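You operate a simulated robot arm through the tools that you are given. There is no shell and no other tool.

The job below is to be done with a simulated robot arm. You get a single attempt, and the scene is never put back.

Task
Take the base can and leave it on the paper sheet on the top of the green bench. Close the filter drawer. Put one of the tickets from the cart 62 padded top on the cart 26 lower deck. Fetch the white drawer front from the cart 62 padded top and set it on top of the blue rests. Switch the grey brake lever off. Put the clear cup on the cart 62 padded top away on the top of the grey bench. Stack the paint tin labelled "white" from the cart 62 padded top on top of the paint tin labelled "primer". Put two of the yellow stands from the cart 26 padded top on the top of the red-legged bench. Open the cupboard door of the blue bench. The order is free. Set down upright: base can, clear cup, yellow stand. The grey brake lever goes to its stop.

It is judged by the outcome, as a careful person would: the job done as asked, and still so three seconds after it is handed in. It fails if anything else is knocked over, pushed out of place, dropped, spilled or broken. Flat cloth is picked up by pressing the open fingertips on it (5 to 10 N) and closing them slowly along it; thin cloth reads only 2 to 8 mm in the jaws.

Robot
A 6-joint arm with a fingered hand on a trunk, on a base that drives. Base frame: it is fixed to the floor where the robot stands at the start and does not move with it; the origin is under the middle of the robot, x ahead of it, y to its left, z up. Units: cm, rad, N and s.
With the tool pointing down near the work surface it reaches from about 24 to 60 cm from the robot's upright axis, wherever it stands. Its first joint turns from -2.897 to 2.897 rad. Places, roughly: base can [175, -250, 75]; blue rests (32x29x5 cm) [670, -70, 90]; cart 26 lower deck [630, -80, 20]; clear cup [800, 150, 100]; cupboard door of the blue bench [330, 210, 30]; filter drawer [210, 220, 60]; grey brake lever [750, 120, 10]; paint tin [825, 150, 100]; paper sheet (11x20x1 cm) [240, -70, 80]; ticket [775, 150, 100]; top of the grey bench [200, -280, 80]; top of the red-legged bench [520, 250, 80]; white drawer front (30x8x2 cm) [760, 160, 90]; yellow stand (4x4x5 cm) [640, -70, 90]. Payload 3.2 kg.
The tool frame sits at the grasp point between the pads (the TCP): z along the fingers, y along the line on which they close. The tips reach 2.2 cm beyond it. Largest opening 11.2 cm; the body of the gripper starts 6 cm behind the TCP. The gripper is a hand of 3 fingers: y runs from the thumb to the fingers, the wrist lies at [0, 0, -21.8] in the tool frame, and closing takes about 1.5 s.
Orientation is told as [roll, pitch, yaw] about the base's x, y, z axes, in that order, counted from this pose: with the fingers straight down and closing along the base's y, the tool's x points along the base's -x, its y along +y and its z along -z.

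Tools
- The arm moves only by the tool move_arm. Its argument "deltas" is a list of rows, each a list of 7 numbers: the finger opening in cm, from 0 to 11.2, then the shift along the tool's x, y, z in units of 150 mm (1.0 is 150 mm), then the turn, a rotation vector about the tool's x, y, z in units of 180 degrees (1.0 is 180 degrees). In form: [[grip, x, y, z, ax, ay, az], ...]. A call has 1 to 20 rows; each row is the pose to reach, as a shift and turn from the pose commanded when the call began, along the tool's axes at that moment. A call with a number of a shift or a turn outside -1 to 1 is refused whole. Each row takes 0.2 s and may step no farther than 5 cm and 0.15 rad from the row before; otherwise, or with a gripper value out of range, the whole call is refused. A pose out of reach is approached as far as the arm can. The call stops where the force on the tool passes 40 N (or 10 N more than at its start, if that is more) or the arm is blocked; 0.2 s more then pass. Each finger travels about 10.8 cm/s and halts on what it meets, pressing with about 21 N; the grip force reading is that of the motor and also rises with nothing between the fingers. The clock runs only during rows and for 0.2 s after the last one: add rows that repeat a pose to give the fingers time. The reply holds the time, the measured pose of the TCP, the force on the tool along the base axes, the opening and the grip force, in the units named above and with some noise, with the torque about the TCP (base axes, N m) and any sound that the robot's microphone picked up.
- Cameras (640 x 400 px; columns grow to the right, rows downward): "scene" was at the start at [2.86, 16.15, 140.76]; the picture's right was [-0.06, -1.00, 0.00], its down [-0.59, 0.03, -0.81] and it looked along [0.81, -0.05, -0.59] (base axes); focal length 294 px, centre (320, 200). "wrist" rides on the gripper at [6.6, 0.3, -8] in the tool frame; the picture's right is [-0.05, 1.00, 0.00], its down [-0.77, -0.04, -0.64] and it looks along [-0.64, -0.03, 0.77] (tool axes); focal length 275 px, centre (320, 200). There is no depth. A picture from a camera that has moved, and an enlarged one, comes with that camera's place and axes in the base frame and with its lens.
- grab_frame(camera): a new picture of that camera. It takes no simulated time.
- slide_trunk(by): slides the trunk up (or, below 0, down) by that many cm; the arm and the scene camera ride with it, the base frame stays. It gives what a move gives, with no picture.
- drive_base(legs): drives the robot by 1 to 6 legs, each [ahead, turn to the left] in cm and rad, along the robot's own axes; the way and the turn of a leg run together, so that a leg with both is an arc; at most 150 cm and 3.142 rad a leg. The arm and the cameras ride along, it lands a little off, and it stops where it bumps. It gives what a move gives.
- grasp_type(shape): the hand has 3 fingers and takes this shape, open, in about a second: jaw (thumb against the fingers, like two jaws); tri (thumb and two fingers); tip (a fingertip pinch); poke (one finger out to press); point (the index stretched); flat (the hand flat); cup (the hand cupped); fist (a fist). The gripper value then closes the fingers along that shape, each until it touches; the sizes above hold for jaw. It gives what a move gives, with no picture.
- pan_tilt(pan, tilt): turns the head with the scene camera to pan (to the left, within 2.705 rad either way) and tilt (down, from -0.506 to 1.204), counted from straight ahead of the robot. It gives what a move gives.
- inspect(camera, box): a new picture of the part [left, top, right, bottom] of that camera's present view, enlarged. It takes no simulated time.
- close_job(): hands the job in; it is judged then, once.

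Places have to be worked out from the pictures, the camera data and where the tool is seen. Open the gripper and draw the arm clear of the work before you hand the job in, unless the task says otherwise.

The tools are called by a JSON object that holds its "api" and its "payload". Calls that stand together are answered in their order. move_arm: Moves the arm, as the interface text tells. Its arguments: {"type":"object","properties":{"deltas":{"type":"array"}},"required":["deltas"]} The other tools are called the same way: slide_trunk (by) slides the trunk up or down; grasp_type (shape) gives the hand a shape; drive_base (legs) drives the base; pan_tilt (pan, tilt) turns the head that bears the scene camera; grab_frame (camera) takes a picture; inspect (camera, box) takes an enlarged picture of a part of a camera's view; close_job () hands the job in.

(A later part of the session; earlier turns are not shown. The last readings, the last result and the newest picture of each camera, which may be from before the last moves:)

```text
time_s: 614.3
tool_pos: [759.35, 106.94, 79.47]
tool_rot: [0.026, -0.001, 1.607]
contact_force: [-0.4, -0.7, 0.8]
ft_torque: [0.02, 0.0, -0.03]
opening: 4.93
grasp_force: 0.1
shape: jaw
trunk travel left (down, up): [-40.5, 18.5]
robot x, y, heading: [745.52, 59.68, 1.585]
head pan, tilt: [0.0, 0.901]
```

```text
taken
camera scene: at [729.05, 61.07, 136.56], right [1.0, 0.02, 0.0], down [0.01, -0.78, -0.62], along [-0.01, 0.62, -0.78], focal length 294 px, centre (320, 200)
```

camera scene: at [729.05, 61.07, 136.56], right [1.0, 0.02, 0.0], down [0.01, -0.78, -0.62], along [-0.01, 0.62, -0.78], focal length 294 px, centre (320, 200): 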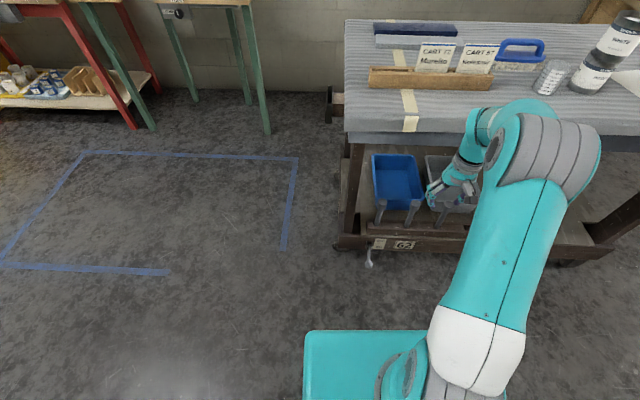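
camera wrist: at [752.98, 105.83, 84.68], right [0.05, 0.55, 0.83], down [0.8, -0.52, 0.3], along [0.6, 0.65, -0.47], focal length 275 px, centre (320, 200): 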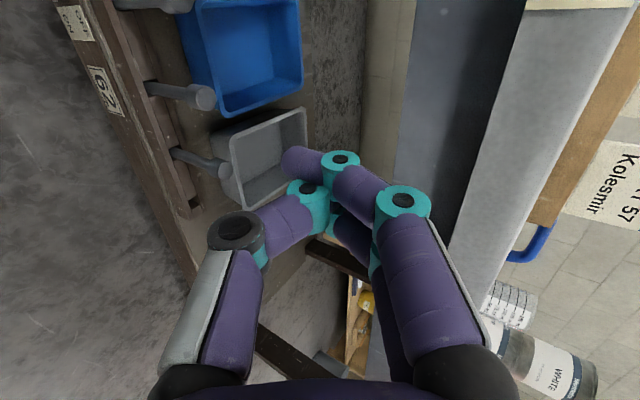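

Now I lower the trunk 40 cm, drive 12 cm closer and look at the lever with the wrist camera.

{"api": "slide_trunk", "payload": {"by": -40}}

{"api": "drive_base", "payload": {"legs": [[8, 0]]}}

{"api": "grab_frame", "payload": {"camera": "scene"}}

{"api": "grab_frame", "payload": {"camera": "wrist"}}

```text
time_s: 618.1
tool_pos: [759.42, 106.93, 39.36]
tool_rot: [0.028, 0.0, 1.606]
contact_force: [0.5, 0.8, 0.4]
ft_torque: [0.04, -0.01, 0.01]
opening: 4.94
grasp_force: 0.1
shape: jaw
trunk travel left (down, up): [-0.5, 58.5]
robot x, y, heading: [745.24, 59.64, 1.588]
head pan, tilt: [0.0, 0.901]
```

```text
time_s: 619.2
tool_pos: [759.24, 114.89, 39.36]
tool_rot: [0.028, 0.001, 1.605]
contact_force: [-0.4, 0.0, 0.2]
ft_torque: [-0.03, 0.0, 0.01]
opening: 4.91
grasp_force: 0.1
shape: jaw
trunk travel left (down, up): [-0.5, 58.5]
robot x, y, heading: [745.53, 67.79, 1.585]
head pan, tilt: [0.0, 0.901]
```

```text
taken
camera scene: at [728.92, 69.06, 96.56], right [1.0, 0.02, 0.0], down [0.01, -0.78, -0.62], along [-0.01, 0.62, -0.78], focal length 294 px, centre (320, 200)
```

scene: 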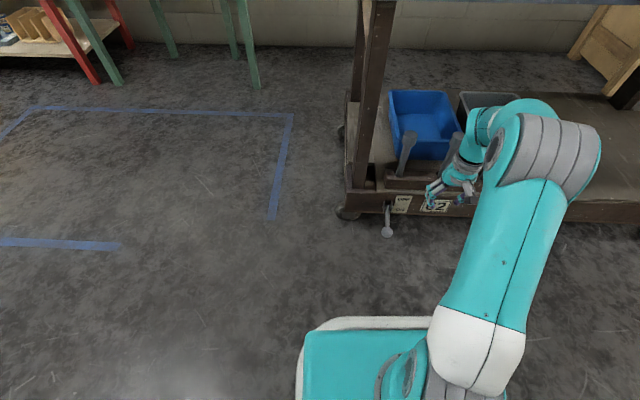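

```text
taken
camera wrist: at [759.38, 108.46, 47.35], right [-1.0, 0.01, 0.03], down [0.03, 0.77, 0.63], along [-0.01, 0.64, -0.77], focal length 275 px, centre (320, 200)
```

wrist: 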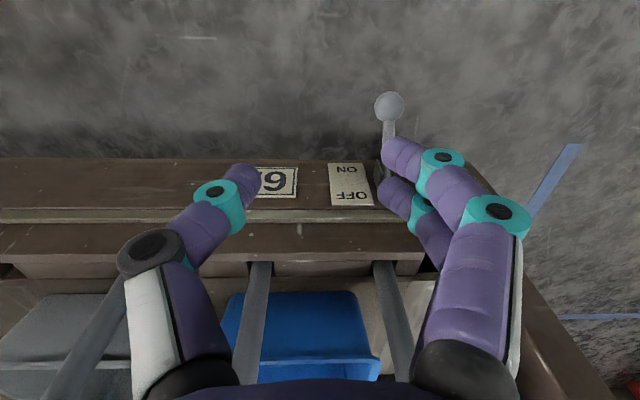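

Ball confirmed at (750.0, 121.6, 13.4). I move above it and descend to z≈27 for a check.

{"api": "move_arm", "payload": {"deltas": [[6, -0.12, 0.15, 0.1, 0, 0, 0], [6, -0.24, 0.3, 0.3, 0, 0, 0], [6, -0.36, 0.45, 0.5, 0, 0, 0], [6, -0.46, 0.6, 0.7, 0, 0, 0], [6, -0.46, 0.6, 0.8, 0, 0, 0], [6, -0.46, 0.6, 0.8, 0, 0, 0]]}}

{"api": "grab_frame", "payload": {"camera": "wrist"}}

{"api": "grab_frame", "payload": {"camera": "scene"}}

```text
time_s: 620.6
tool_pos: [749.84, 121.51, 27.89]
tool_rot: [0.027, -0.001, 1.606]
contact_force: [-0.2, 1.0, -0.6]
ft_torque: [0.01, 0.01, 0.0]
opening: 5.96
grasp_force: 0.0
shape: jaw
trunk travel left (down, up): [-0.5, 58.5]
robot x, y, heading: [745.55, 67.97, 1.594]
head pan, tilt: [0.0, 0.901]
```

```text
taken
camera wrist: at [749.91, 115.05, 35.76], right [-1.0, 0.01, 0.03], down [0.03, 0.77, 0.63], along [-0.01, 0.64, -0.77], focal length 275 px, centre (320, 200)
```

wrist: 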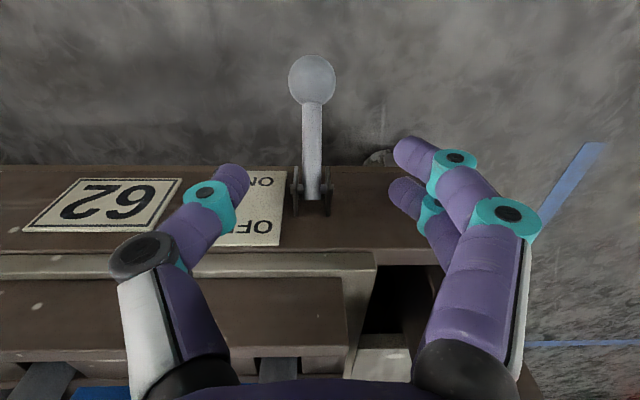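

```text
taken
camera scene: at [728.92, 69.06, 96.56], right [1.0, 0.02, 0.0], down [0.01, -0.78, -0.62], along [-0.01, 0.62, -0.78], focal length 294 px, centre (320, 200)
```

scene: 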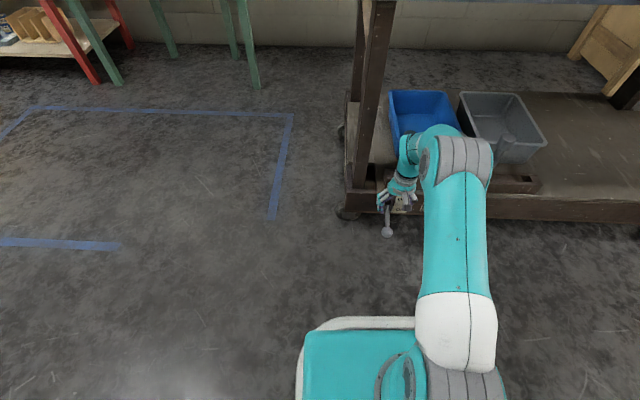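

Aligned over the ball (0.6 cm correction). I descend to the ball height and close on it.

{"api": "move_arm", "payload": {"deltas": [[6, 0, -0.04, 0.2, 0, 0, 0], [6, 0, -0.04, 0.45, 0, 0, 0], [6, 0, -0.04, 0.7, 0, 0, 0], [6, 0, -0.04, 0.85, 0, 0, 0], [6, 0, -0.04, 0.93, 0, 0, 0], [6, 0, -0.04, 0.93, 0, 0, 0]]}}

{"api": "grab_frame", "payload": {"camera": "wrist"}}

```text
time_s: 622.0
tool_pos: [749.87, 121.44, 13.8]
tool_rot: [0.027, 0.001, 1.606]
contact_force: [0.3, -0.4, 0.6]
ft_torque: [0.01, -0.01, -0.01]
opening: 5.95
grasp_force: 0.0
shape: jaw
trunk travel left (down, up): [-0.5, 58.5]
robot x, y, heading: [745.33, 67.46, 1.586]
head pan, tilt: [0.0, 0.901]
```

```text
taken
camera wrist: at [750.12, 115.06, 21.69], right [-1.0, 0.01, 0.03], down [0.03, 0.77, 0.64], along [-0.01, 0.64, -0.77], focal length 275 px, centre (320, 200)
```

wrist: 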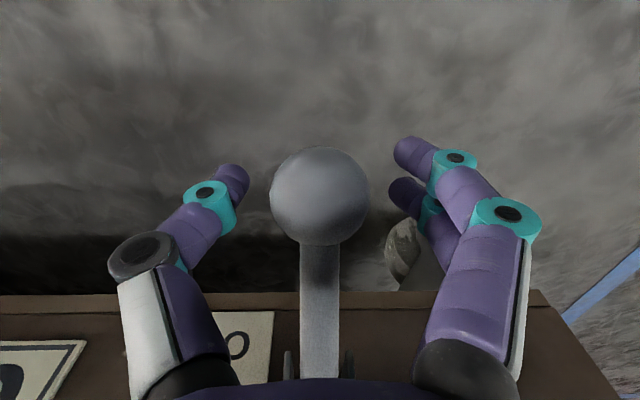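

The ball is exactly between the fingers. I close, then raise it along the lever's arc.

{"api": "move_arm", "payload": {"deltas": [[5, 0, 0, 0, 0, 0, 0], [4, 0, 0, 0, 0, 0, 0], [3, 0, 0, 0, 0, 0, 0], [1, 0, 0, 0, 0, 0, 0], [0, 0, 0, 0, 0, 0, 0], [0, 0, 0, 0, 0, 0, 0], [0, 0, 0, 0, 0, 0, 0]]}}

{"api": "move_arm", "payload": {"deltas": [[0, 0.02, 0, -0.045, 0, 0, 0], [0, 0.044, 0, -0.094, 0, 0, 0], [0, 0.06, 0, -0.145, 0, 0, 0], [0, 0.073, 0, -0.197, 0, 0, 0], [0, 0.078, 0, -0.247, 0, 0, 0], [0, 0.08, 0, -0.297, 0, 0, 0], [0, 0.078, 0, -0.347, 0, 0, 0], [0, 0.073, 0, -0.397, 0, 0, 0], [0, 0.06, 0, -0.447, 0, 0, 0], [0, 0.044, 0, -0.497, 0, 0, 0]]}}

{"api": "grab_frame", "payload": {"camera": "wrist"}}

{"api": "inspect", "payload": {"camera": "scene", "box": [330, 140, 480, 260]}}

```text
time_s: 623.6
tool_pos: [749.97, 121.37, 13.78]
tool_rot: [0.029, 0.0, 1.606]
contact_force: [2.3, -1.4, -0.6]
ft_torque: [-0.04, 0.05, 0.01]
opening: 1.53
grasp_force: 21.3
shape: jaw
trunk travel left (down, up): [-0.5, 58.5]
robot x, y, heading: [745.4, 67.94, 1.582]
head pan, tilt: [0.0, 0.901]
```

```text
time_s: 625.8
tool_pos: [750.13, 120.75, 21.09]
tool_rot: [0.027, 0.003, 1.606]
contact_force: [-1.5, -0.8, -4.9]
ft_torque: [0.01, -0.11, 0.0]
opening: 0.84
grasp_force: 21.1
shape: jaw
trunk travel left (down, up): [-0.5, 58.5]
robot x, y, heading: [745.63, 67.5, 1.59]
head pan, tilt: [0.0, 0.901]
```

```text
taken
camera wrist: at [750.24, 114.27, 29.05], right [-1.0, 0.01, 0.03], down [0.03, 0.77, 0.63], along [-0.01, 0.63, -0.77], focal length 275 px, centre (320, 200)
```

wrist: 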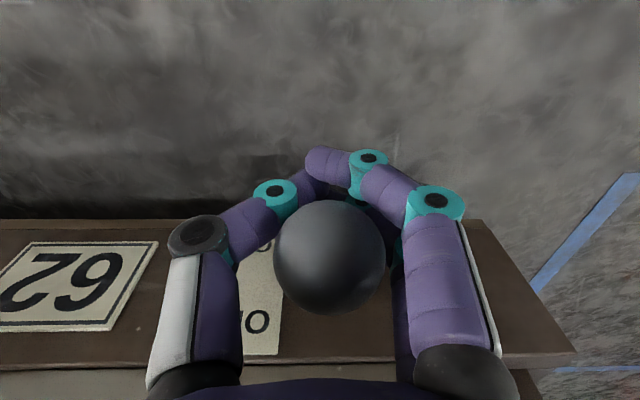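

```text
3.33 times, centred on (405, 200) of scene
camera zoom: at [728.92, 69.07, 96.54], right [1.0, 0.02, 0.0], down [0.01, -0.78, -0.62], along [-0.01, 0.62, -0.78], focal length 981 px, centre (37, 200)
```

zoom: 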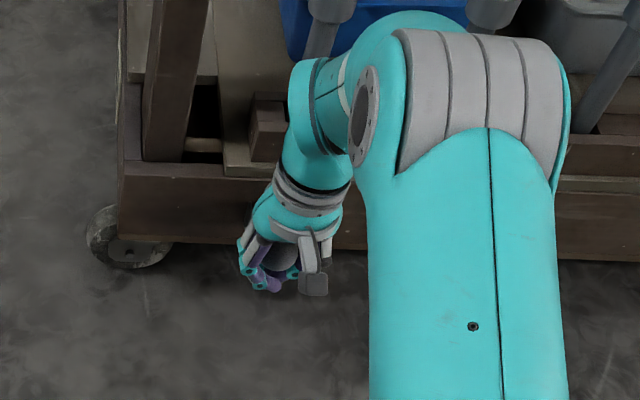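

The lever is rising (fingers cradle the ball from below). I continue up along the arc until it reaches its stop.

{"api": "move_arm", "payload": {"deltas": [[0, -0.02, 0, -0.045, 0, 0, 0], [0, -0.045, 0, -0.09, 0, 0, 0], [0, -0.075, 0, -0.135, 0, 0, 0], [0, -0.105, 0, -0.175, 0, 0, 0], [0, -0.14, 0, -0.21, 0, 0, 0], [0, -0.175, 0, -0.245, 0, 0, 0]]}}

{"api": "grab_frame", "payload": {"camera": "wrist"}}

```text
time_s: 626.4
tool_pos: [750.21, 121.04, 21.84]
tool_rot: [0.029, 0.016, 1.603]
contact_force: [0.3, 3.6, -27.5]
ft_torque: [-0.06, -0.01, -0.05]
opening: 0.79
grasp_force: 20.6
shape: jaw
trunk travel left (down, up): [-0.5, 58.5]
robot x, y, heading: [745.54, 67.67, 1.587]
head pan, tilt: [0.0, 0.901]
stopped in row 3: the force on the tool passed its limit at 42 N (the readings are from after the stop); the commanded pose is now the measured one
```

```text
taken
camera wrist: at [750.33, 114.66, 29.87], right [-1.0, 0.01, 0.03], down [0.03, 0.78, 0.62], along [-0.01, 0.62, -0.78], focal length 275 px, centre (320, 200)
```

wrist: 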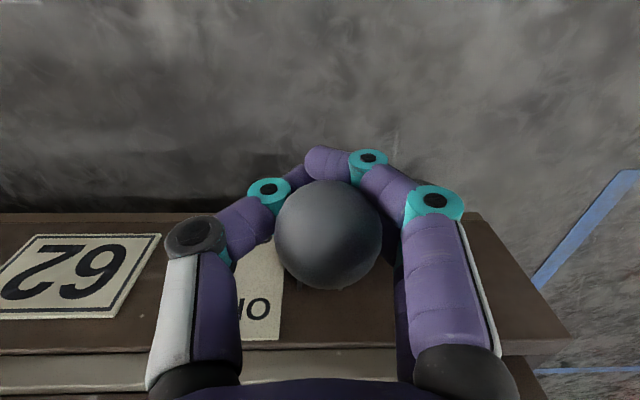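

The lever hit its upper stop (42 N at ≈+33°, mirror of the ON position). I open the fingers and withdraw straight up.

{"api": "move_arm", "payload": {"deltas": [[1.5, 0, 0, 0, 0, 0, 0], [3, 0, 0, 0, 0, 0, 0], [4.5, 0, 0, 0, 0, 0, 0], [6.2, 0, 0, 0, 0, 0, 0], [6.5, 0, 0, 0, 0, 0, 0], [6.5, 0, 0, 0, 0, 0, 0]]}}

{"api": "grab_frame", "payload": {"camera": "wrist"}}

```text
time_s: 627.8
tool_pos: [750.13, 121.07, 22.0]
tool_rot: [0.028, 0.009, 1.604]
contact_force: [0.4, -0.3, 0.6]
ft_torque: [0.02, -0.03, 0.0]
opening: 6.45
grasp_force: 0.1
shape: jaw
trunk travel left (down, up): [-0.5, 58.5]
robot x, y, heading: [745.22, 67.84, 1.587]
head pan, tilt: [0.0, 0.901]
```

```text
taken
camera wrist: at [750.33, 114.71, 30.13], right [-1.0, 0.01, 0.03], down [0.03, 0.78, 0.63], along [-0.01, 0.63, -0.78], focal length 275 px, centre (320, 200)
```

wrist: 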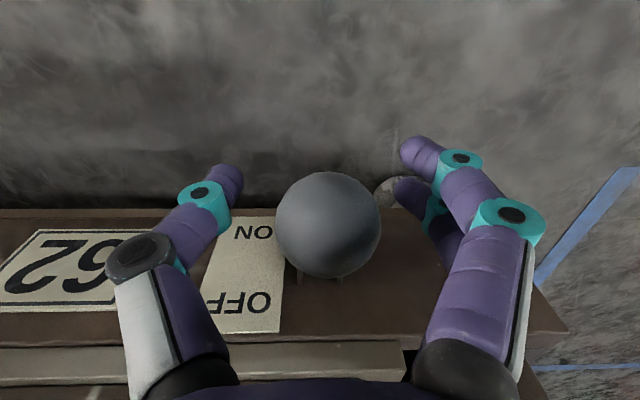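

The lever stays up at OFF. I raise the hand straight up and check it from the head camera.

{"api": "move_arm", "payload": {"deltas": [[6.5, 0.02, 0, -0.1, 0, 0, 0], [6.5, 0.04, 0, -0.3, 0, 0, 0], [6.5, 0.1, 0, -0.55, 0, 0, 0], [6.5, 0.2, 0, -0.8, 0, 0, 0], [6.5, 0.35, 0, -1.0, 0, 0, 0], [6.5, 0.5, 0, -1.0, 0, 0, 0]]}}

{"api": "drive_base", "payload": {"legs": [[-12, 0]]}}

{"api": "pan_tilt", "payload": {"pan": 0.1, "tilt": 0.75}}

{"api": "inspect", "payload": {"camera": "scene", "box": [320, 150, 500, 270]}}

```text
time_s: 629.2
tool_pos: [750.9, 113.41, 37.19]
tool_rot: [0.029, 0.013, 1.604]
contact_force: [0.2, 0.6, 0.1]
ft_torque: [-0.04, -0.01, 0.03]
opening: 6.42
grasp_force: 0.0
shape: jaw
trunk travel left (down, up): [-0.5, 58.5]
robot x, y, heading: [745.26, 67.86, 1.589]
head pan, tilt: [0.0, 0.901]
```

```text
time_s: 630.5
tool_pos: [751.07, 101.8, 37.22]
tool_rot: [0.03, 0.01, 1.605]
contact_force: [0.5, -0.1, -0.3]
ft_torque: [0.01, -0.01, 0.01]
opening: 6.45
grasp_force: 0.0
shape: jaw
trunk travel left (down, up): [-0.5, 58.5]
robot x, y, heading: [745.78, 55.94, 1.592]
head pan, tilt: [0.0, 0.901]
```

```text
time_s: 631.1
tool_pos: [751.01, 101.7, 37.19]
tool_rot: [0.031, 0.01, 1.606]
contact_force: [0.3, -0.1, -0.1]
ft_torque: [-0.02, 0.01, -0.04]
opening: 6.46
grasp_force: 0.0
shape: jaw
trunk travel left (down, up): [-0.5, 58.5]
robot x, y, heading: [745.72, 55.63, 1.586]
head pan, tilt: [0.099, 0.75]
```

```text
3.33 times, centred on (410, 210) of scene
camera zoom: at [728.29, 57.89, 97.74], right [0.99, 0.12, 0.0], down [0.08, -0.68, -0.73], along [-0.08, 0.73, -0.68], focal length 981 px, centre (20, 167)
```

zoom: 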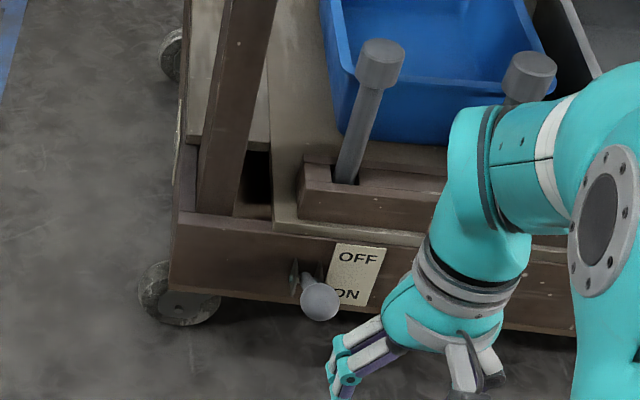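

The lever is up at OFF. Next the clear cup: I raise the trunk and arm to full height and reposition to about (778, 92).

{"api": "slide_trunk", "payload": {"by": 40}}

{"api": "slide_trunk", "payload": {"by": 18}}

{"api": "move_arm", "payload": {"deltas": [[8, 0, 0, -0.3, 0, 0, 0], [9, 0, 0, -0.6, 0, 0, 0], [9, 0, 0, -0.9, 0, 0, 0], [9, 0, 0, -1.0, 0, 0, 0], [9, 0, 0, -1.0, 0, 0, 0]]}}

{"api": "drive_base", "payload": {"legs": [[0, -1.586], [33, 0], [0, 1.571]]}}

{"api": "pan_tilt", "payload": {"pan": -0.1, "tilt": 0.75}}

{"api": "grab_frame", "payload": {"camera": "scene"}}

```text
time_s: 635.0
tool_pos: [751.04, 101.66, 77.26]
tool_rot: [0.029, 0.012, 1.606]
contact_force: [0.0, -0.2, 0.4]
ft_torque: [0.01, 0.01, 0.01]
opening: 6.44
grasp_force: 0.1
shape: jaw
trunk travel left (down, up): [-40.5, 18.5]
robot x, y, heading: [745.64, 56.12, 1.586]
head pan, tilt: [0.099, 0.75]
```

```text
time_s: 637.0
tool_pos: [751.22, 101.76, 95.14]
tool_rot: [0.028, 0.01, 1.605]
contact_force: [0.6, 0.5, 0.1]
ft_torque: [0.0, 0.03, -0.01]
opening: 6.43
grasp_force: 0.0
shape: jaw
trunk travel left (down, up): [-58.5, 0.5]
robot x, y, heading: [745.57, 55.65, 1.586]
head pan, tilt: [0.099, 0.75]
```

```text
time_s: 638.2
tool_pos: [751.75, 101.91, 110.37]
tool_rot: [0.03, 0.009, 1.606]
contact_force: [0.9, 0.5, 1.3]
ft_torque: [0.02, 0.01, 0.02]
opening: 8.99
grasp_force: 0.1
shape: jaw
trunk travel left (down, up): [-58.5, 0.5]
robot x, y, heading: [745.77, 55.78, 1.594]
head pan, tilt: [0.099, 0.75]
```

```text
time_s: 648.0
tool_pos: [784.35, 103.3, 110.32]
tool_rot: [0.029, 0.011, 1.628]
contact_force: [-0.2, -0.1, -0.3]
ft_torque: [0.0, 0.01, 0.0]
opening: 8.96
grasp_force: 0.0
shape: jaw
trunk travel left (down, up): [-58.5, 0.5]
robot x, y, heading: [779.32, 57.11, 1.614]
head pan, tilt: [0.099, 0.75]
```

```text
time_s: 648.7
tool_pos: [784.42, 103.2, 110.34]
tool_rot: [0.029, 0.009, 1.627]
contact_force: [-0.2, 0.8, -0.5]
ft_torque: [0.03, -0.03, -0.04]
opening: 9.0
grasp_force: 0.0
shape: jaw
trunk travel left (down, up): [-58.5, 0.5]
robot x, y, heading: [779.13, 56.93, 1.61]
head pan, tilt: [-0.099, 0.75]
```

```text
taken
camera scene: at [763.54, 58.7, 155.75], right [1.0, -0.06, 0.0], down [-0.04, -0.68, -0.73], along [0.04, 0.73, -0.68], focal length 294 px, centre (320, 200)
```

scene: 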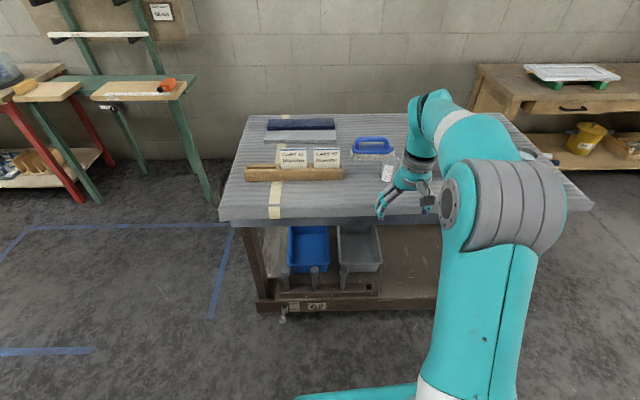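

Lever still up. I drive up to the cart (front stays clear of the lever) and look down at the cup.

{"api": "drive_base", "payload": {"legs": [[35, 0]]}}

{"api": "grab_frame", "payload": {"camera": "wrist"}}

{"api": "pan_tilt", "payload": {"pan": -0.1, "tilt": 0.95}}

{"api": "grab_frame", "payload": {"camera": "scene"}}

```text
time_s: 651.0
tool_pos: [783.28, 137.79, 110.2]
tool_rot: [0.029, 0.011, 1.624]
contact_force: [1.4, 0.2, 0.2]
ft_torque: [-0.01, -0.01, -0.04]
opening: 8.97
grasp_force: 0.1
shape: jaw
trunk travel left (down, up): [-58.5, 0.5]
robot x, y, heading: [778.06, 91.64, 1.604]
head pan, tilt: [-0.099, 0.75]
```

```text
taken
camera wrist: at [783.48, 131.31, 118.26], right [-1.0, -0.01, 0.03], down [0.01, 0.78, 0.63], along [-0.03, 0.63, -0.78], focal length 275 px, centre (320, 200)
```

wrist: 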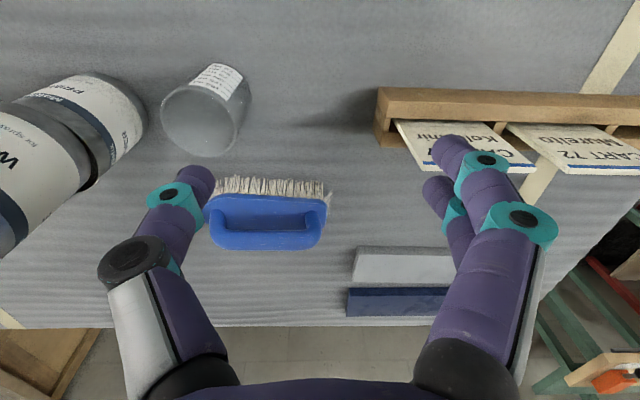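

```text
time_s: 651.7
tool_pos: [783.27, 137.64, 110.18]
tool_rot: [0.03, 0.009, 1.626]
contact_force: [-0.2, -0.3, -0.3]
ft_torque: [0.01, 0.02, 0.0]
opening: 9.01
grasp_force: 0.2
shape: jaw
trunk travel left (down, up): [-58.5, 0.5]
robot x, y, heading: [778.13, 91.37, 1.607]
head pan, tilt: [-0.099, 0.949]
```

```text
taken
camera scene: at [762.19, 92.19, 154.2], right [1.0, -0.06, 0.0], down [-0.05, -0.81, -0.58], along [0.04, 0.58, -0.81], focal length 294 px, centre (320, 200)
```

scene: 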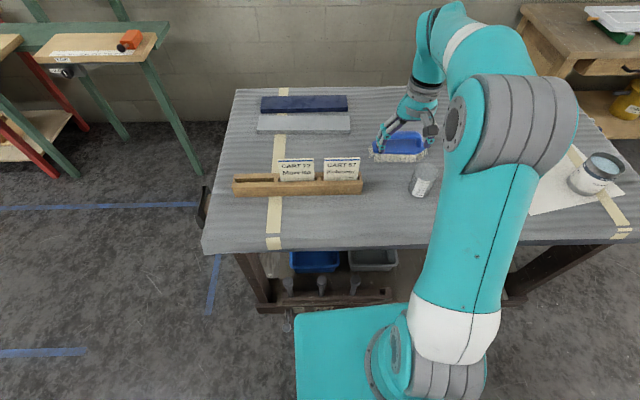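

Cup rim centre ≈ (792.2, 140.0), z≈97.5; the two-tin stack next to it rises to z≈109. To keep the wrist/forearm away from the stack I tilt the hand 25° forward and keep closing along x with opening 8. I move above the cup.

{"api": "move_arm", "payload": {"deltas": [[8.2, -0.02, -0.12, -0.05, 0, -0.046, 0], [8, -0.04, -0.25, -0.1, 0, -0.092, 0], [8, -0.06, -0.38, -0.1, 0, -0.139, 0], [8, -0.08, -0.5, -0.1, 0, -0.139, 0], [8, -0.1, -0.6, -0.1, 0, -0.139, 0], [8, -0.1, -0.6, -0.1, 0, -0.139, 0]]}}

{"api": "grab_frame", "payload": {"camera": "wrist"}}

{"api": "grab_frame", "payload": {"camera": "scene"}}

```text
time_s: 653.1
tool_pos: [792.1, 139.61, 111.39]
tool_rot: [0.033, -0.426, 1.611]
contact_force: [0.7, -0.3, -0.5]
ft_torque: [0.0, -0.02, -0.04]
opening: 8.06
grasp_force: 0.1
shape: jaw
trunk travel left (down, up): [-58.5, 0.5]
robot x, y, heading: [777.6, 91.4, 1.607]
head pan, tilt: [-0.099, 0.949]
```

```text
taken
camera wrist: at [792.51, 130.52, 115.89], right [-1.0, -0.01, 0.05], down [0.04, 0.44, 0.9], along [-0.03, 0.9, -0.44], focal length 275 px, centre (320, 200)
```

wrist: 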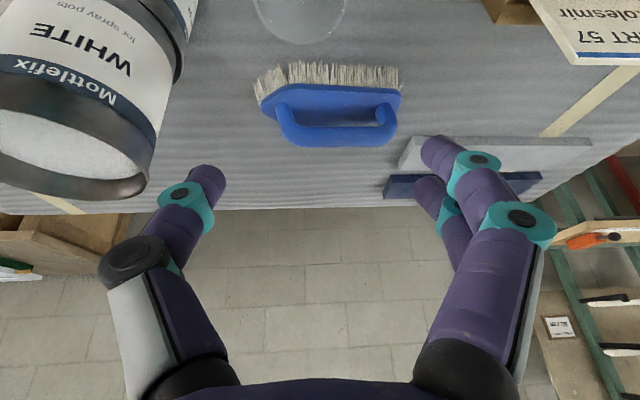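

```text
taken
camera scene: at [762.18, 92.17, 154.19], right [1.0, -0.06, 0.0], down [-0.05, -0.81, -0.58], along [0.04, 0.58, -0.81], focal length 294 px, centre (320, 200)
```

scene: 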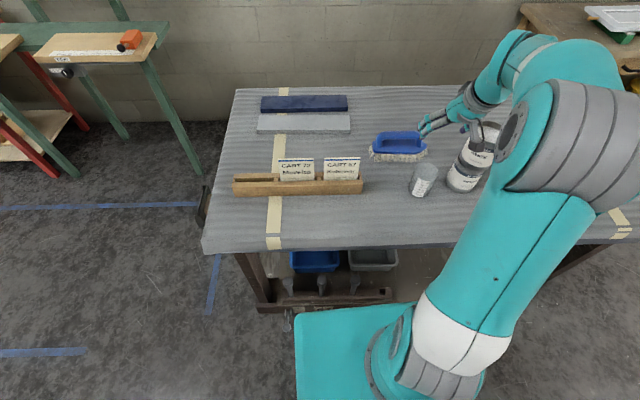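

Forearm stays clear of the stack in this tilted pose. I descend 9 cm vertically and recheck the alignment.

{"api": "move_arm", "payload": {"deltas": [[8, 0.07, -0.03, 0.18, 0, 0, 0], [8, 0.14, -0.05, 0.37, 0, 0, 0], [8, 0.22, -0.07, 0.56, 0, 0, 0], [8, 0.22, -0.07, 0.56, 0, 0, 0]]}}

{"api": "grab_frame", "payload": {"camera": "wrist"}}

{"api": "inspect", "payload": {"camera": "scene", "box": [360, 60, 560, 220]}}

```text
time_s: 654.1
tool_pos: [792.92, 139.9, 102.45]
tool_rot: [0.033, -0.425, 1.611]
contact_force: [0.0, 0.0, 0.1]
ft_torque: [0.0, -0.03, 0.0]
opening: 8.04
grasp_force: 0.0
shape: jaw
trunk travel left (down, up): [-58.5, 0.5]
robot x, y, heading: [777.69, 91.12, 1.608]
head pan, tilt: [-0.099, 0.949]
```

```text
taken
camera wrist: at [793.18, 130.7, 106.89], right [-1.0, -0.01, 0.05], down [0.04, 0.44, 0.9], along [-0.03, 0.9, -0.44], focal length 275 px, centre (320, 200)
```

wrist: 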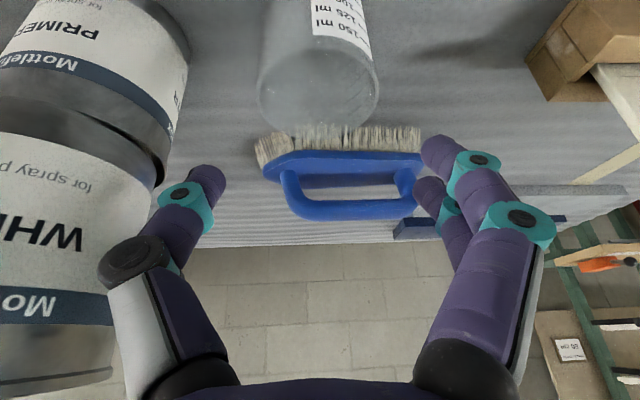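

```text
2.50 times, centred on (460, 140) of scene
camera zoom: at [762.19, 92.17, 154.19], right [1.0, -0.06, 0.0], down [-0.05, -0.81, -0.58], along [0.04, 0.58, -0.81], focal length 736 px, centre (-30, 350)
```

zoom: 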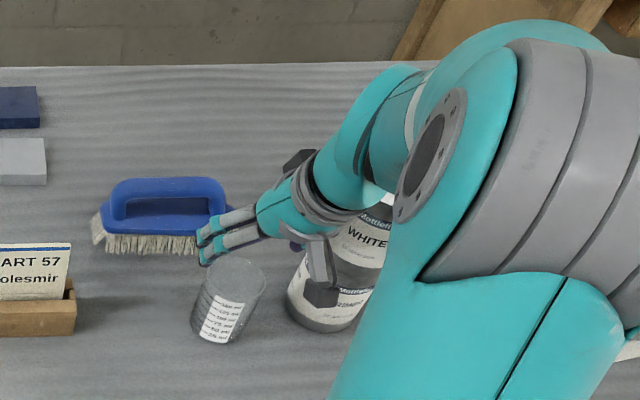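

The cup is centred in x between the fingers. I descend 8.3 cm more (TCP z≈94) with a slight forward correction.

{"api": "move_arm", "payload": {"deltas": [[8, 0.05, -0.007, 0.13, 0, 0, 0], [8, 0.1, -0.014, 0.26, 0, 0, 0], [8, 0.15, -0.02, 0.39, 0, 0, 0], [8, 0.202, -0.027, 0.517, 0, 0, 0], [8, 0.202, -0.027, 0.517, 0, 0, 0]]}}

{"api": "grab_frame", "payload": {"camera": "wrist"}}

{"api": "inspect", "payload": {"camera": "scene", "box": [360, 60, 560, 220]}}

```text
time_s: 655.3
tool_pos: [793.24, 140.64, 94.19]
tool_rot: [0.032, -0.425, 1.611]
contact_force: [-0.5, -0.1, -0.3]
ft_torque: [-0.01, 0.03, -0.05]
opening: 8.04
grasp_force: 0.0
shape: jaw
trunk travel left (down, up): [-58.5, 0.5]
robot x, y, heading: [777.9, 91.56, 1.607]
head pan, tilt: [-0.099, 0.949]
```

```text
taken
camera wrist: at [793.52, 131.34, 98.67], right [-1.0, -0.01, 0.05], down [0.04, 0.44, 0.9], along [-0.03, 0.9, -0.44], focal length 275 px, centre (320, 200)
```

wrist: 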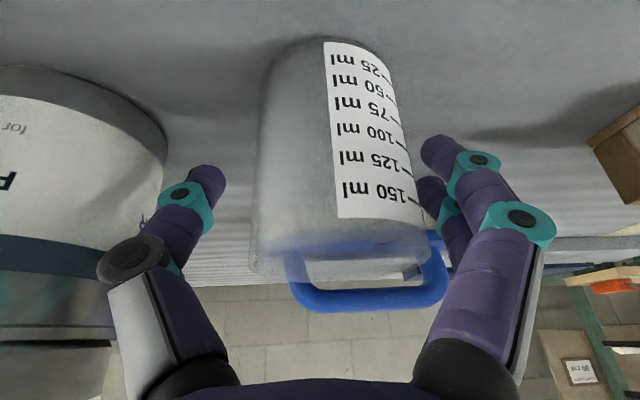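

```text
2.50 times, centred on (460, 140) of scene
camera zoom: at [762.19, 92.17, 154.19], right [1.0, -0.06, 0.0], down [-0.05, -0.81, -0.58], along [0.04, 0.58, -0.81], focal length 736 px, centre (-30, 350)
```

zoom: 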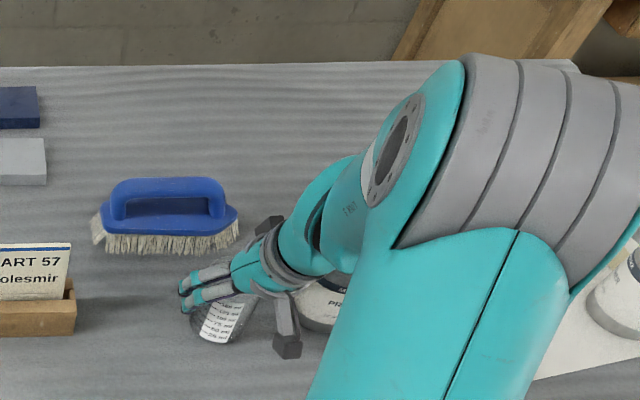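

The cup sits between the fingers, 0.5 cm off centre. I correct and close gently.

{"api": "move_arm", "payload": {"deltas": [[8, 0, 0.035, 0, 0, 0, 0], [7.5, 0, 0.035, 0, 0, 0, 0], [7, 0, 0.035, 0, 0, 0, 0], [6.5, 0, 0.035, 0, 0, 0, 0], [6, 0, 0.035, 0, 0, 0, 0], [5.5, 0, 0.035, 0, 0, 0, 0], [4, 0, 0.035, 0, 0, 0, 0], [2, 0, 0.035, 0, 0, 0, 0], [0, 0, 0.035, 0, 0, 0, 0], [0, 0, 0.035, 0, 0, 0, 0], [0, 0, 0.035, 0, 0, 0, 0]]}}

{"api": "grab_frame", "payload": {"camera": "wrist"}}

```text
time_s: 657.7
tool_pos: [792.66, 140.58, 94.23]
tool_rot: [0.032, -0.426, 1.61]
contact_force: [0.7, 0.0, 0.6]
ft_torque: [0.02, -0.02, -0.04]
opening: 4.71
grasp_force: 21.2
shape: jaw
trunk travel left (down, up): [-58.5, 0.5]
robot x, y, heading: [778.02, 91.45, 1.605]
head pan, tilt: [-0.099, 0.949]
```

```text
taken
camera wrist: at [792.97, 131.34, 98.65], right [-1.0, -0.01, 0.05], down [0.04, 0.44, 0.9], along [-0.03, 0.9, -0.44], focal length 275 px, centre (320, 200)
```

wrist: 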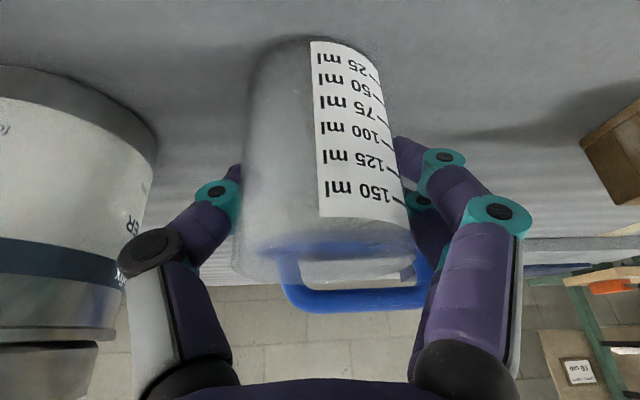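

Gripped (4.7 cm). I lift vertically 2 cm and check the cup stays upright.

{"api": "move_arm", "payload": {"deltas": [[0, -0.01, 0, -0.02, 0, 0, 0], [0, -0.025, 0, -0.055, 0, 0, 0], [0, -0.04, 0, -0.09, 0, 0, 0], [0, -0.055, 0, -0.122, 0, 0, 0], [0, -0.055, 0, -0.122, 0, 0, 0]]}}

{"api": "grab_frame", "payload": {"camera": "wrist"}}

{"api": "inspect", "payload": {"camera": "scene", "box": [380, 120, 500, 220]}}

```text
time_s: 658.9
tool_pos: [792.55, 140.58, 96.16]
tool_rot: [0.033, -0.424, 1.611]
contact_force: [-0.4, 0.0, -0.6]
ft_torque: [-0.01, -0.02, -0.03]
opening: 4.71
grasp_force: 21.1
shape: jaw
trunk travel left (down, up): [-58.5, 0.5]
robot x, y, heading: [778.13, 91.53, 1.609]
head pan, tilt: [-0.099, 0.949]
```

```text
taken
camera wrist: at [792.91, 131.39, 100.64], right [-1.0, -0.01, 0.05], down [0.04, 0.44, 0.9], along [-0.03, 0.9, -0.44], focal length 275 px, centre (320, 200)
```

wrist: 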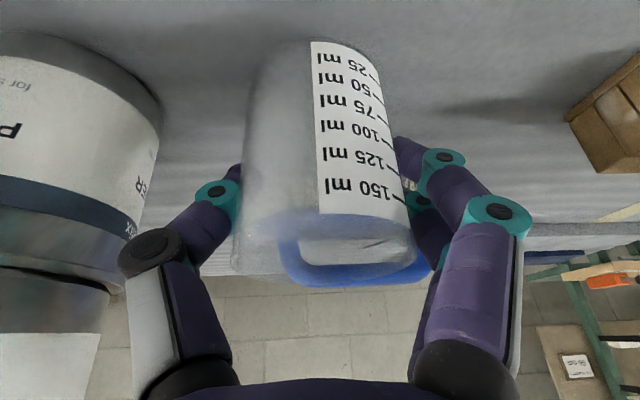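

```text
4.00 times, centred on (440, 170) of scene
camera zoom: at [762.2, 92.18, 154.19], right [1.0, -0.06, 0.0], down [-0.05, -0.81, -0.58], along [0.04, 0.58, -0.81], focal length 1178 px, centre (-160, 320)
```

zoom: 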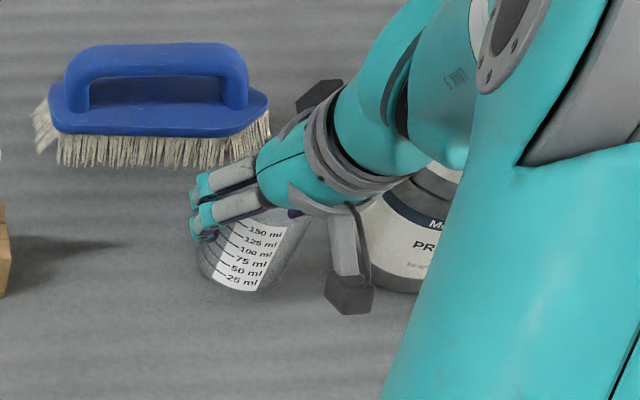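

Cup is held upright. I raise it vertically to about z=109.

{"api": "move_arm", "payload": {"deltas": [[0, -0.06, 0, -0.13, 0, 0, 0], [0, -0.13, 0, -0.28, 0, 0, 0], [0, -0.2, 0, -0.45, 0, 0, 0], [0, -0.27, 0, -0.61, 0, 0, 0], [0, -0.33, 0, -0.74, 0, 0, 0], [0, -0.36, 0, -0.8, 0, 0, 0], [0, -0.36, 0, -0.8, 0, 0, 0]]}}

{"api": "drive_base", "payload": {"legs": [[-32, 0]]}}

{"api": "pan_tilt", "payload": {"pan": -0.1, "tilt": 0.6}}

{"api": "grab_frame", "payload": {"camera": "scene"}}

{"api": "grab_frame", "payload": {"camera": "wrist"}}

```text
time_s: 660.5
tool_pos: [792.98, 140.6, 109.54]
tool_rot: [0.033, -0.425, 1.611]
contact_force: [0.6, 0.6, -0.7]
ft_torque: [0.02, 0.02, 0.04]
opening: 4.69
grasp_force: 21.3
shape: jaw
trunk travel left (down, up): [-58.5, 0.5]
robot x, y, heading: [778.02, 91.4, 1.608]
head pan, tilt: [-0.099, 0.949]
```

```text
time_s: 662.7
tool_pos: [793.73, 108.21, 109.53]
tool_rot: [0.034, -0.425, 1.622]
contact_force: [-0.3, 1.2, -0.5]
ft_torque: [0.03, -0.02, 0.02]
opening: 4.68
grasp_force: 21.0
shape: jaw
trunk travel left (down, up): [-58.5, 0.5]
robot x, y, heading: [779.36, 59.07, 1.621]
head pan, tilt: [-0.099, 0.949]
```

```text
time_s: 663.5
tool_pos: [793.89, 108.14, 109.51]
tool_rot: [0.033, -0.425, 1.621]
contact_force: [-0.3, -0.3, -0.6]
ft_torque: [0.01, -0.01, 0.01]
opening: 4.7
grasp_force: 21.3
shape: jaw
trunk travel left (down, up): [-58.5, 0.5]
robot x, y, heading: [779.4, 58.75, 1.618]
head pan, tilt: [-0.099, 0.6]
```

```text
taken
camera scene: at [763.64, 60.88, 157.03], right [1.0, -0.05, 0.0], down [-0.03, -0.56, -0.82], along [0.04, 0.82, -0.57], focal length 294 px, centre (320, 200)
```

scene: 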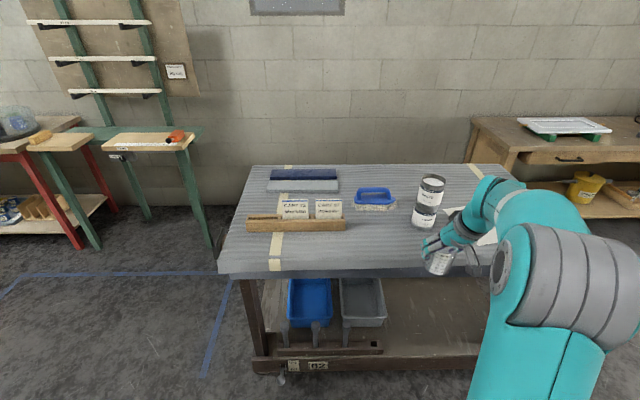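

```text
taken
camera wrist: at [794.21, 99.04, 113.96], right [-1.0, -0.02, 0.05], down [0.03, 0.44, 0.9], along [-0.04, 0.9, -0.44], focal length 275 px, centre (320, 200)
```

wrist: 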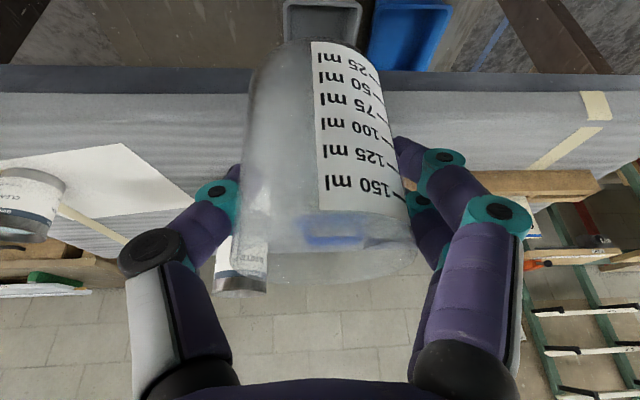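

Cup is secure, tin stack intact. Now the long drive back to the grey bench: first along the aisle to x≈428.

{"api": "drive_base", "payload": {"legs": [[0, 1.407], [120, 0], [120, 0], [112, 0]]}}

{"api": "pan_tilt", "payload": {"pan": 0.4, "tilt": 0.5}}

{"api": "grab_frame", "payload": {"camera": "scene"}}

{"api": "grab_frame", "payload": {"camera": "wrist"}}

```text
time_s: 684.0
tool_pos: [389.0, 135.33, 109.48]
tool_rot: [0.033, -0.427, 2.952]
contact_force: [-0.3, -0.1, 0.1]
ft_torque: [0.03, 0.01, 0.0]
opening: 4.69
grasp_force: 20.4
shape: jaw
trunk travel left (down, up): [-58.5, 0.5]
robot x, y, heading: [433.75, 109.2, 2.954]
head pan, tilt: [-0.099, 0.6]
```

```text
time_s: 684.9
tool_pos: [388.98, 135.24, 109.39]
tool_rot: [0.032, -0.427, 2.952]
contact_force: [-0.6, -0.1, -0.5]
ft_torque: [0.0, 0.02, 0.04]
opening: 4.66
grasp_force: 21.1
shape: jaw
trunk travel left (down, up): [-58.5, 0.5]
robot x, y, heading: [433.97, 109.4, 2.946]
head pan, tilt: [0.4, 0.499]
```

```text
taken
camera scene: at [427.44, 90.26, 157.94], right [-0.2, 0.98, 0.0], down [0.47, 0.1, -0.88], along [-0.86, -0.18, -0.48], focal length 294 px, centre (320, 200)
```

scene: 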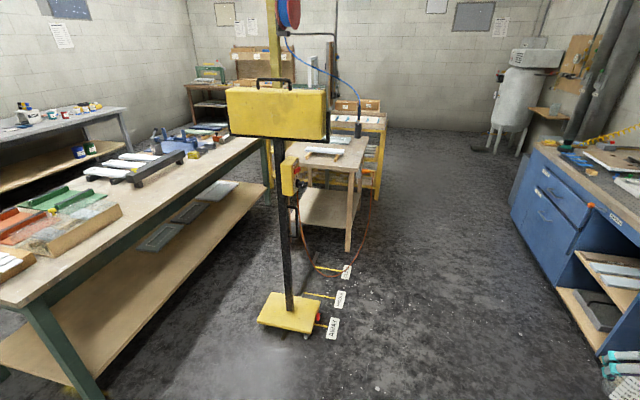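

```text
taken
camera wrist: at [398.13, 133.7, 113.96], right [-0.22, -0.97, 0.05], down [-0.42, 0.14, 0.9], along [-0.88, 0.17, -0.44], focal length 275 px, centre (320, 200)
```

wrist: 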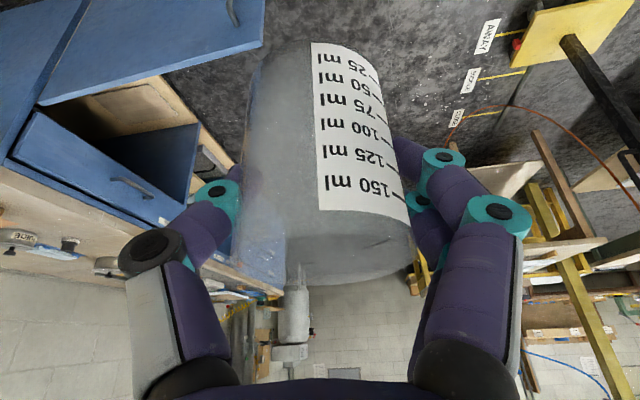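

The wrist view seems to show the PADS drawer above the cupboard; I check the blue bench carefully with the head camera.

{"api": "pan_tilt", "payload": {"pan": -0.3, "tilt": 0.6}}

{"api": "grab_frame", "payload": {"camera": "scene"}}

{"api": "inspect", "payload": {"camera": "wrist", "box": [0, 0, 280, 280]}}

```text
time_s: 686.0
tool_pos: [388.99, 135.38, 109.43]
tool_rot: [0.033, -0.426, 2.952]
contact_force: [0.2, 0.6, -0.3]
ft_torque: [0.05, 0.0, -0.02]
opening: 4.68
grasp_force: 21.1
shape: jaw
trunk travel left (down, up): [-58.5, 0.5]
robot x, y, heading: [433.29, 109.64, 2.947]
head pan, tilt: [-0.3, 0.6]
```

```text
taken
camera scene: at [428.56, 96.29, 157.04], right [0.47, 0.88, 0.0], down [0.5, -0.27, -0.83], along [-0.73, 0.39, -0.56], focal length 294 px, centre (320, 200)
```

scene: 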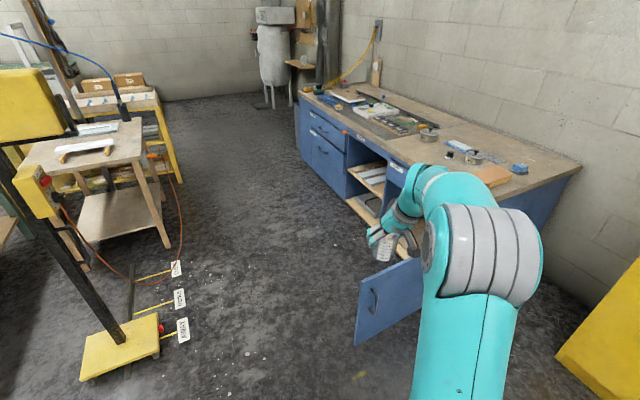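

```text
1.43 times, centred on (140, 140) of wrist
camera zoom: at [398.13, 133.69, 113.96], right [-0.22, -0.97, 0.05], down [-0.42, 0.14, 0.9], along [-0.88, 0.17, -0.44], focal length 393 px, centre (577, 286)
```

zoom: 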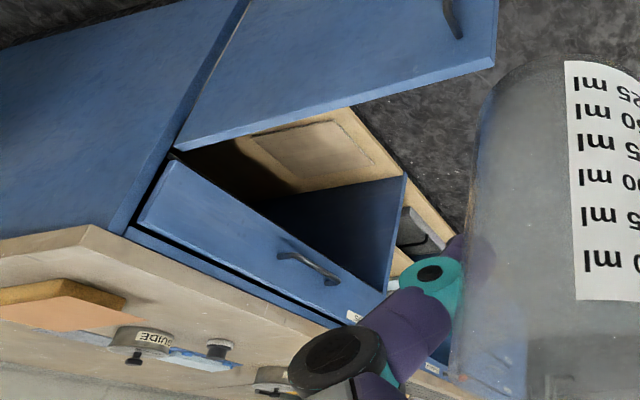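

That's just the open cupboard interior — the PADS drawer is closed and the door still wide open. I continue down the passage toward the grey-bench aisle.

{"api": "drive_base", "payload": {"legs": [[0, 1.765], [125, 0], [120, 0]]}}

{"api": "pan_tilt", "payload": {"pan": -0.8, "tilt": 0.5}}

{"api": "grab_frame", "payload": {"camera": "scene"}}

```text
time_s: 701.9
tool_pos: [423.92, -178.75, 109.35]
tool_rot: [0.033, -0.426, -1.497]
contact_force: [0.0, 0.2, -0.2]
ft_torque: [0.02, -0.06, 0.01]
opening: 4.67
grasp_force: 21.1
shape: jaw
trunk travel left (down, up): [-58.5, 0.5]
robot x, y, heading: [437.11, -128.93, -1.507]
head pan, tilt: [-0.3, 0.6]
```

```text
time_s: 702.8
tool_pos: [423.77, -178.74, 109.45]
tool_rot: [0.033, -0.427, -1.497]
contact_force: [0.1, -0.1, -1.3]
ft_torque: [0.01, -0.01, 0.01]
opening: 4.65
grasp_force: 20.3
shape: jaw
trunk travel left (down, up): [-58.5, 0.5]
robot x, y, heading: [437.13, -129.01, -1.501]
head pan, tilt: [-0.799, 0.499]
```

```text
taken
camera scene: at [447.44, -128.53, 157.94], right [-0.75, 0.67, 0.0], down [0.32, 0.36, -0.88], along [-0.58, -0.65, -0.48], focal length 294 px, centre (320, 200)
```

scene: 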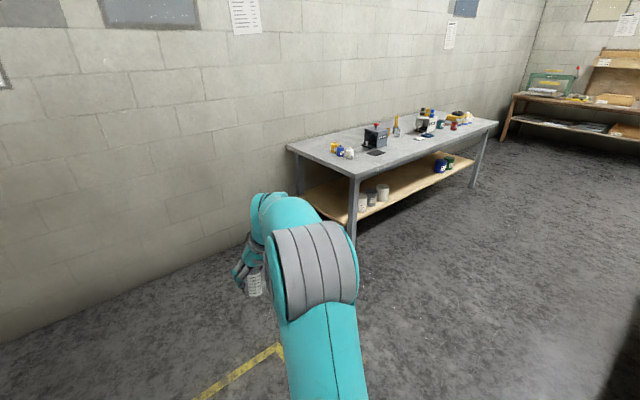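

Path is clear. I choose a free front spot on the grey bench at about (235, -253) and drive to stand opposite it.

{"api": "drive_base", "payload": {"legs": [[0, -1.475], [95, 0], [93, 0], [0, 1.405]]}}

{"api": "pan_tilt", "payload": {"pan": 0.0, "tilt": 0.55}}

{"api": "grab_frame", "payload": {"camera": "scene"}}

```text
time_s: 719.4
tool_pos: [230.73, -209.84, 109.47]
tool_rot: [0.033, -0.425, -1.595]
contact_force: [0.1, -0.3, -0.1]
ft_torque: [0.0, -0.04, -0.02]
opening: 4.6
grasp_force: 21.3
shape: jaw
trunk travel left (down, up): [-58.5, 0.5]
robot x, y, heading: [248.87, -161.31, -1.599]
head pan, tilt: [-0.799, 0.499]
```

```text
time_s: 720.5
tool_pos: [230.67, -209.83, 109.5]
tool_rot: [0.034, -0.426, -1.595]
contact_force: [-0.9, 0.7, -0.8]
ft_torque: [0.01, 0.02, -0.01]
opening: 4.63
grasp_force: 21.1
shape: jaw
trunk travel left (down, up): [-58.5, 0.5]
robot x, y, heading: [248.99, -161.6, -1.6]
head pan, tilt: [0.0, 0.55]
```

```text
taken
camera scene: at [265.44, -164.98, 157.49], right [-1.0, 0.03, 0.0], down [0.02, 0.52, -0.85], along [-0.03, -0.85, -0.52], focal length 294 px, centre (320, 200)
```

scene: 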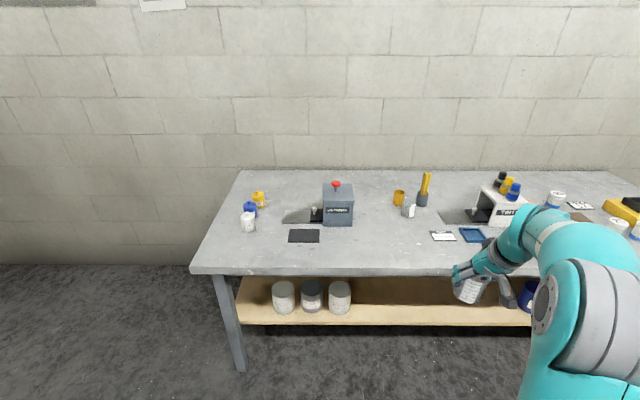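

Free spot at about (230–237, -252). I drive 42 cm closer with the cup high.

{"api": "drive_base", "payload": {"legs": [[42, 0]]}}

{"api": "pan_tilt", "payload": {"pan": -0.2, "tilt": 0.9}}

{"api": "grab_frame", "payload": {"camera": "scene"}}

{"api": "grab_frame", "payload": {"camera": "wrist"}}

```text
time_s: 723.1
tool_pos: [229.19, -251.12, 109.4]
tool_rot: [0.034, -0.426, -1.596]
contact_force: [0.4, 0.8, 0.0]
ft_torque: [0.01, -0.01, 0.01]
opening: 4.65
grasp_force: 20.9
shape: jaw
trunk travel left (down, up): [-58.5, 0.5]
robot x, y, heading: [247.72, -202.69, -1.602]
head pan, tilt: [0.0, 0.55]
```

```text
time_s: 723.9
tool_pos: [229.24, -251.17, 109.53]
tool_rot: [0.032, -0.427, -1.597]
contact_force: [0.2, 0.3, 0.1]
ft_torque: [0.01, -0.02, -0.02]
opening: 4.65
grasp_force: 20.8
shape: jaw
trunk travel left (down, up): [-58.5, 0.5]
robot x, y, heading: [247.14, -202.93, -1.605]
head pan, tilt: [-0.201, 0.901]
```

```text
taken
camera scene: at [262.76, -204.7, 154.56], right [-0.97, 0.23, 0.0], down [0.18, 0.76, -0.62], along [-0.14, -0.61, -0.78], focal length 294 px, centre (320, 200)
```

scene: 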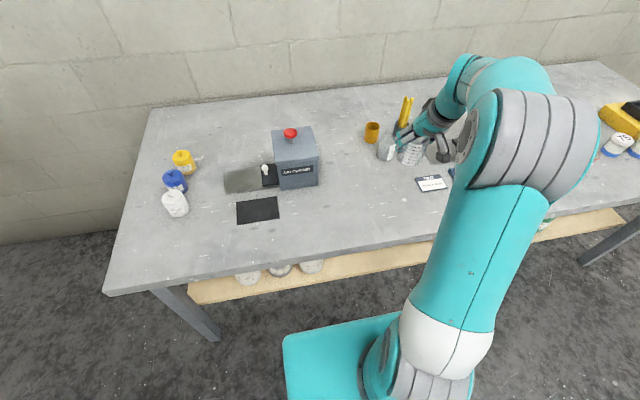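

```text
taken
camera wrist: at [229.59, -241.6, 113.96], right [1.0, -0.06, 0.05], down [-0.07, -0.44, 0.9], along [-0.03, -0.9, -0.44], focal length 275 px, centre (320, 200)
```

wrist: 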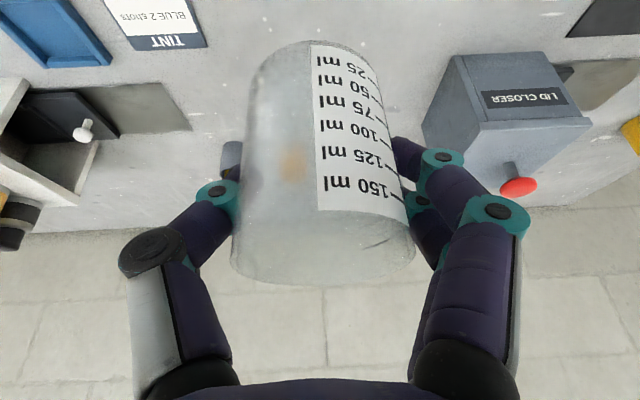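

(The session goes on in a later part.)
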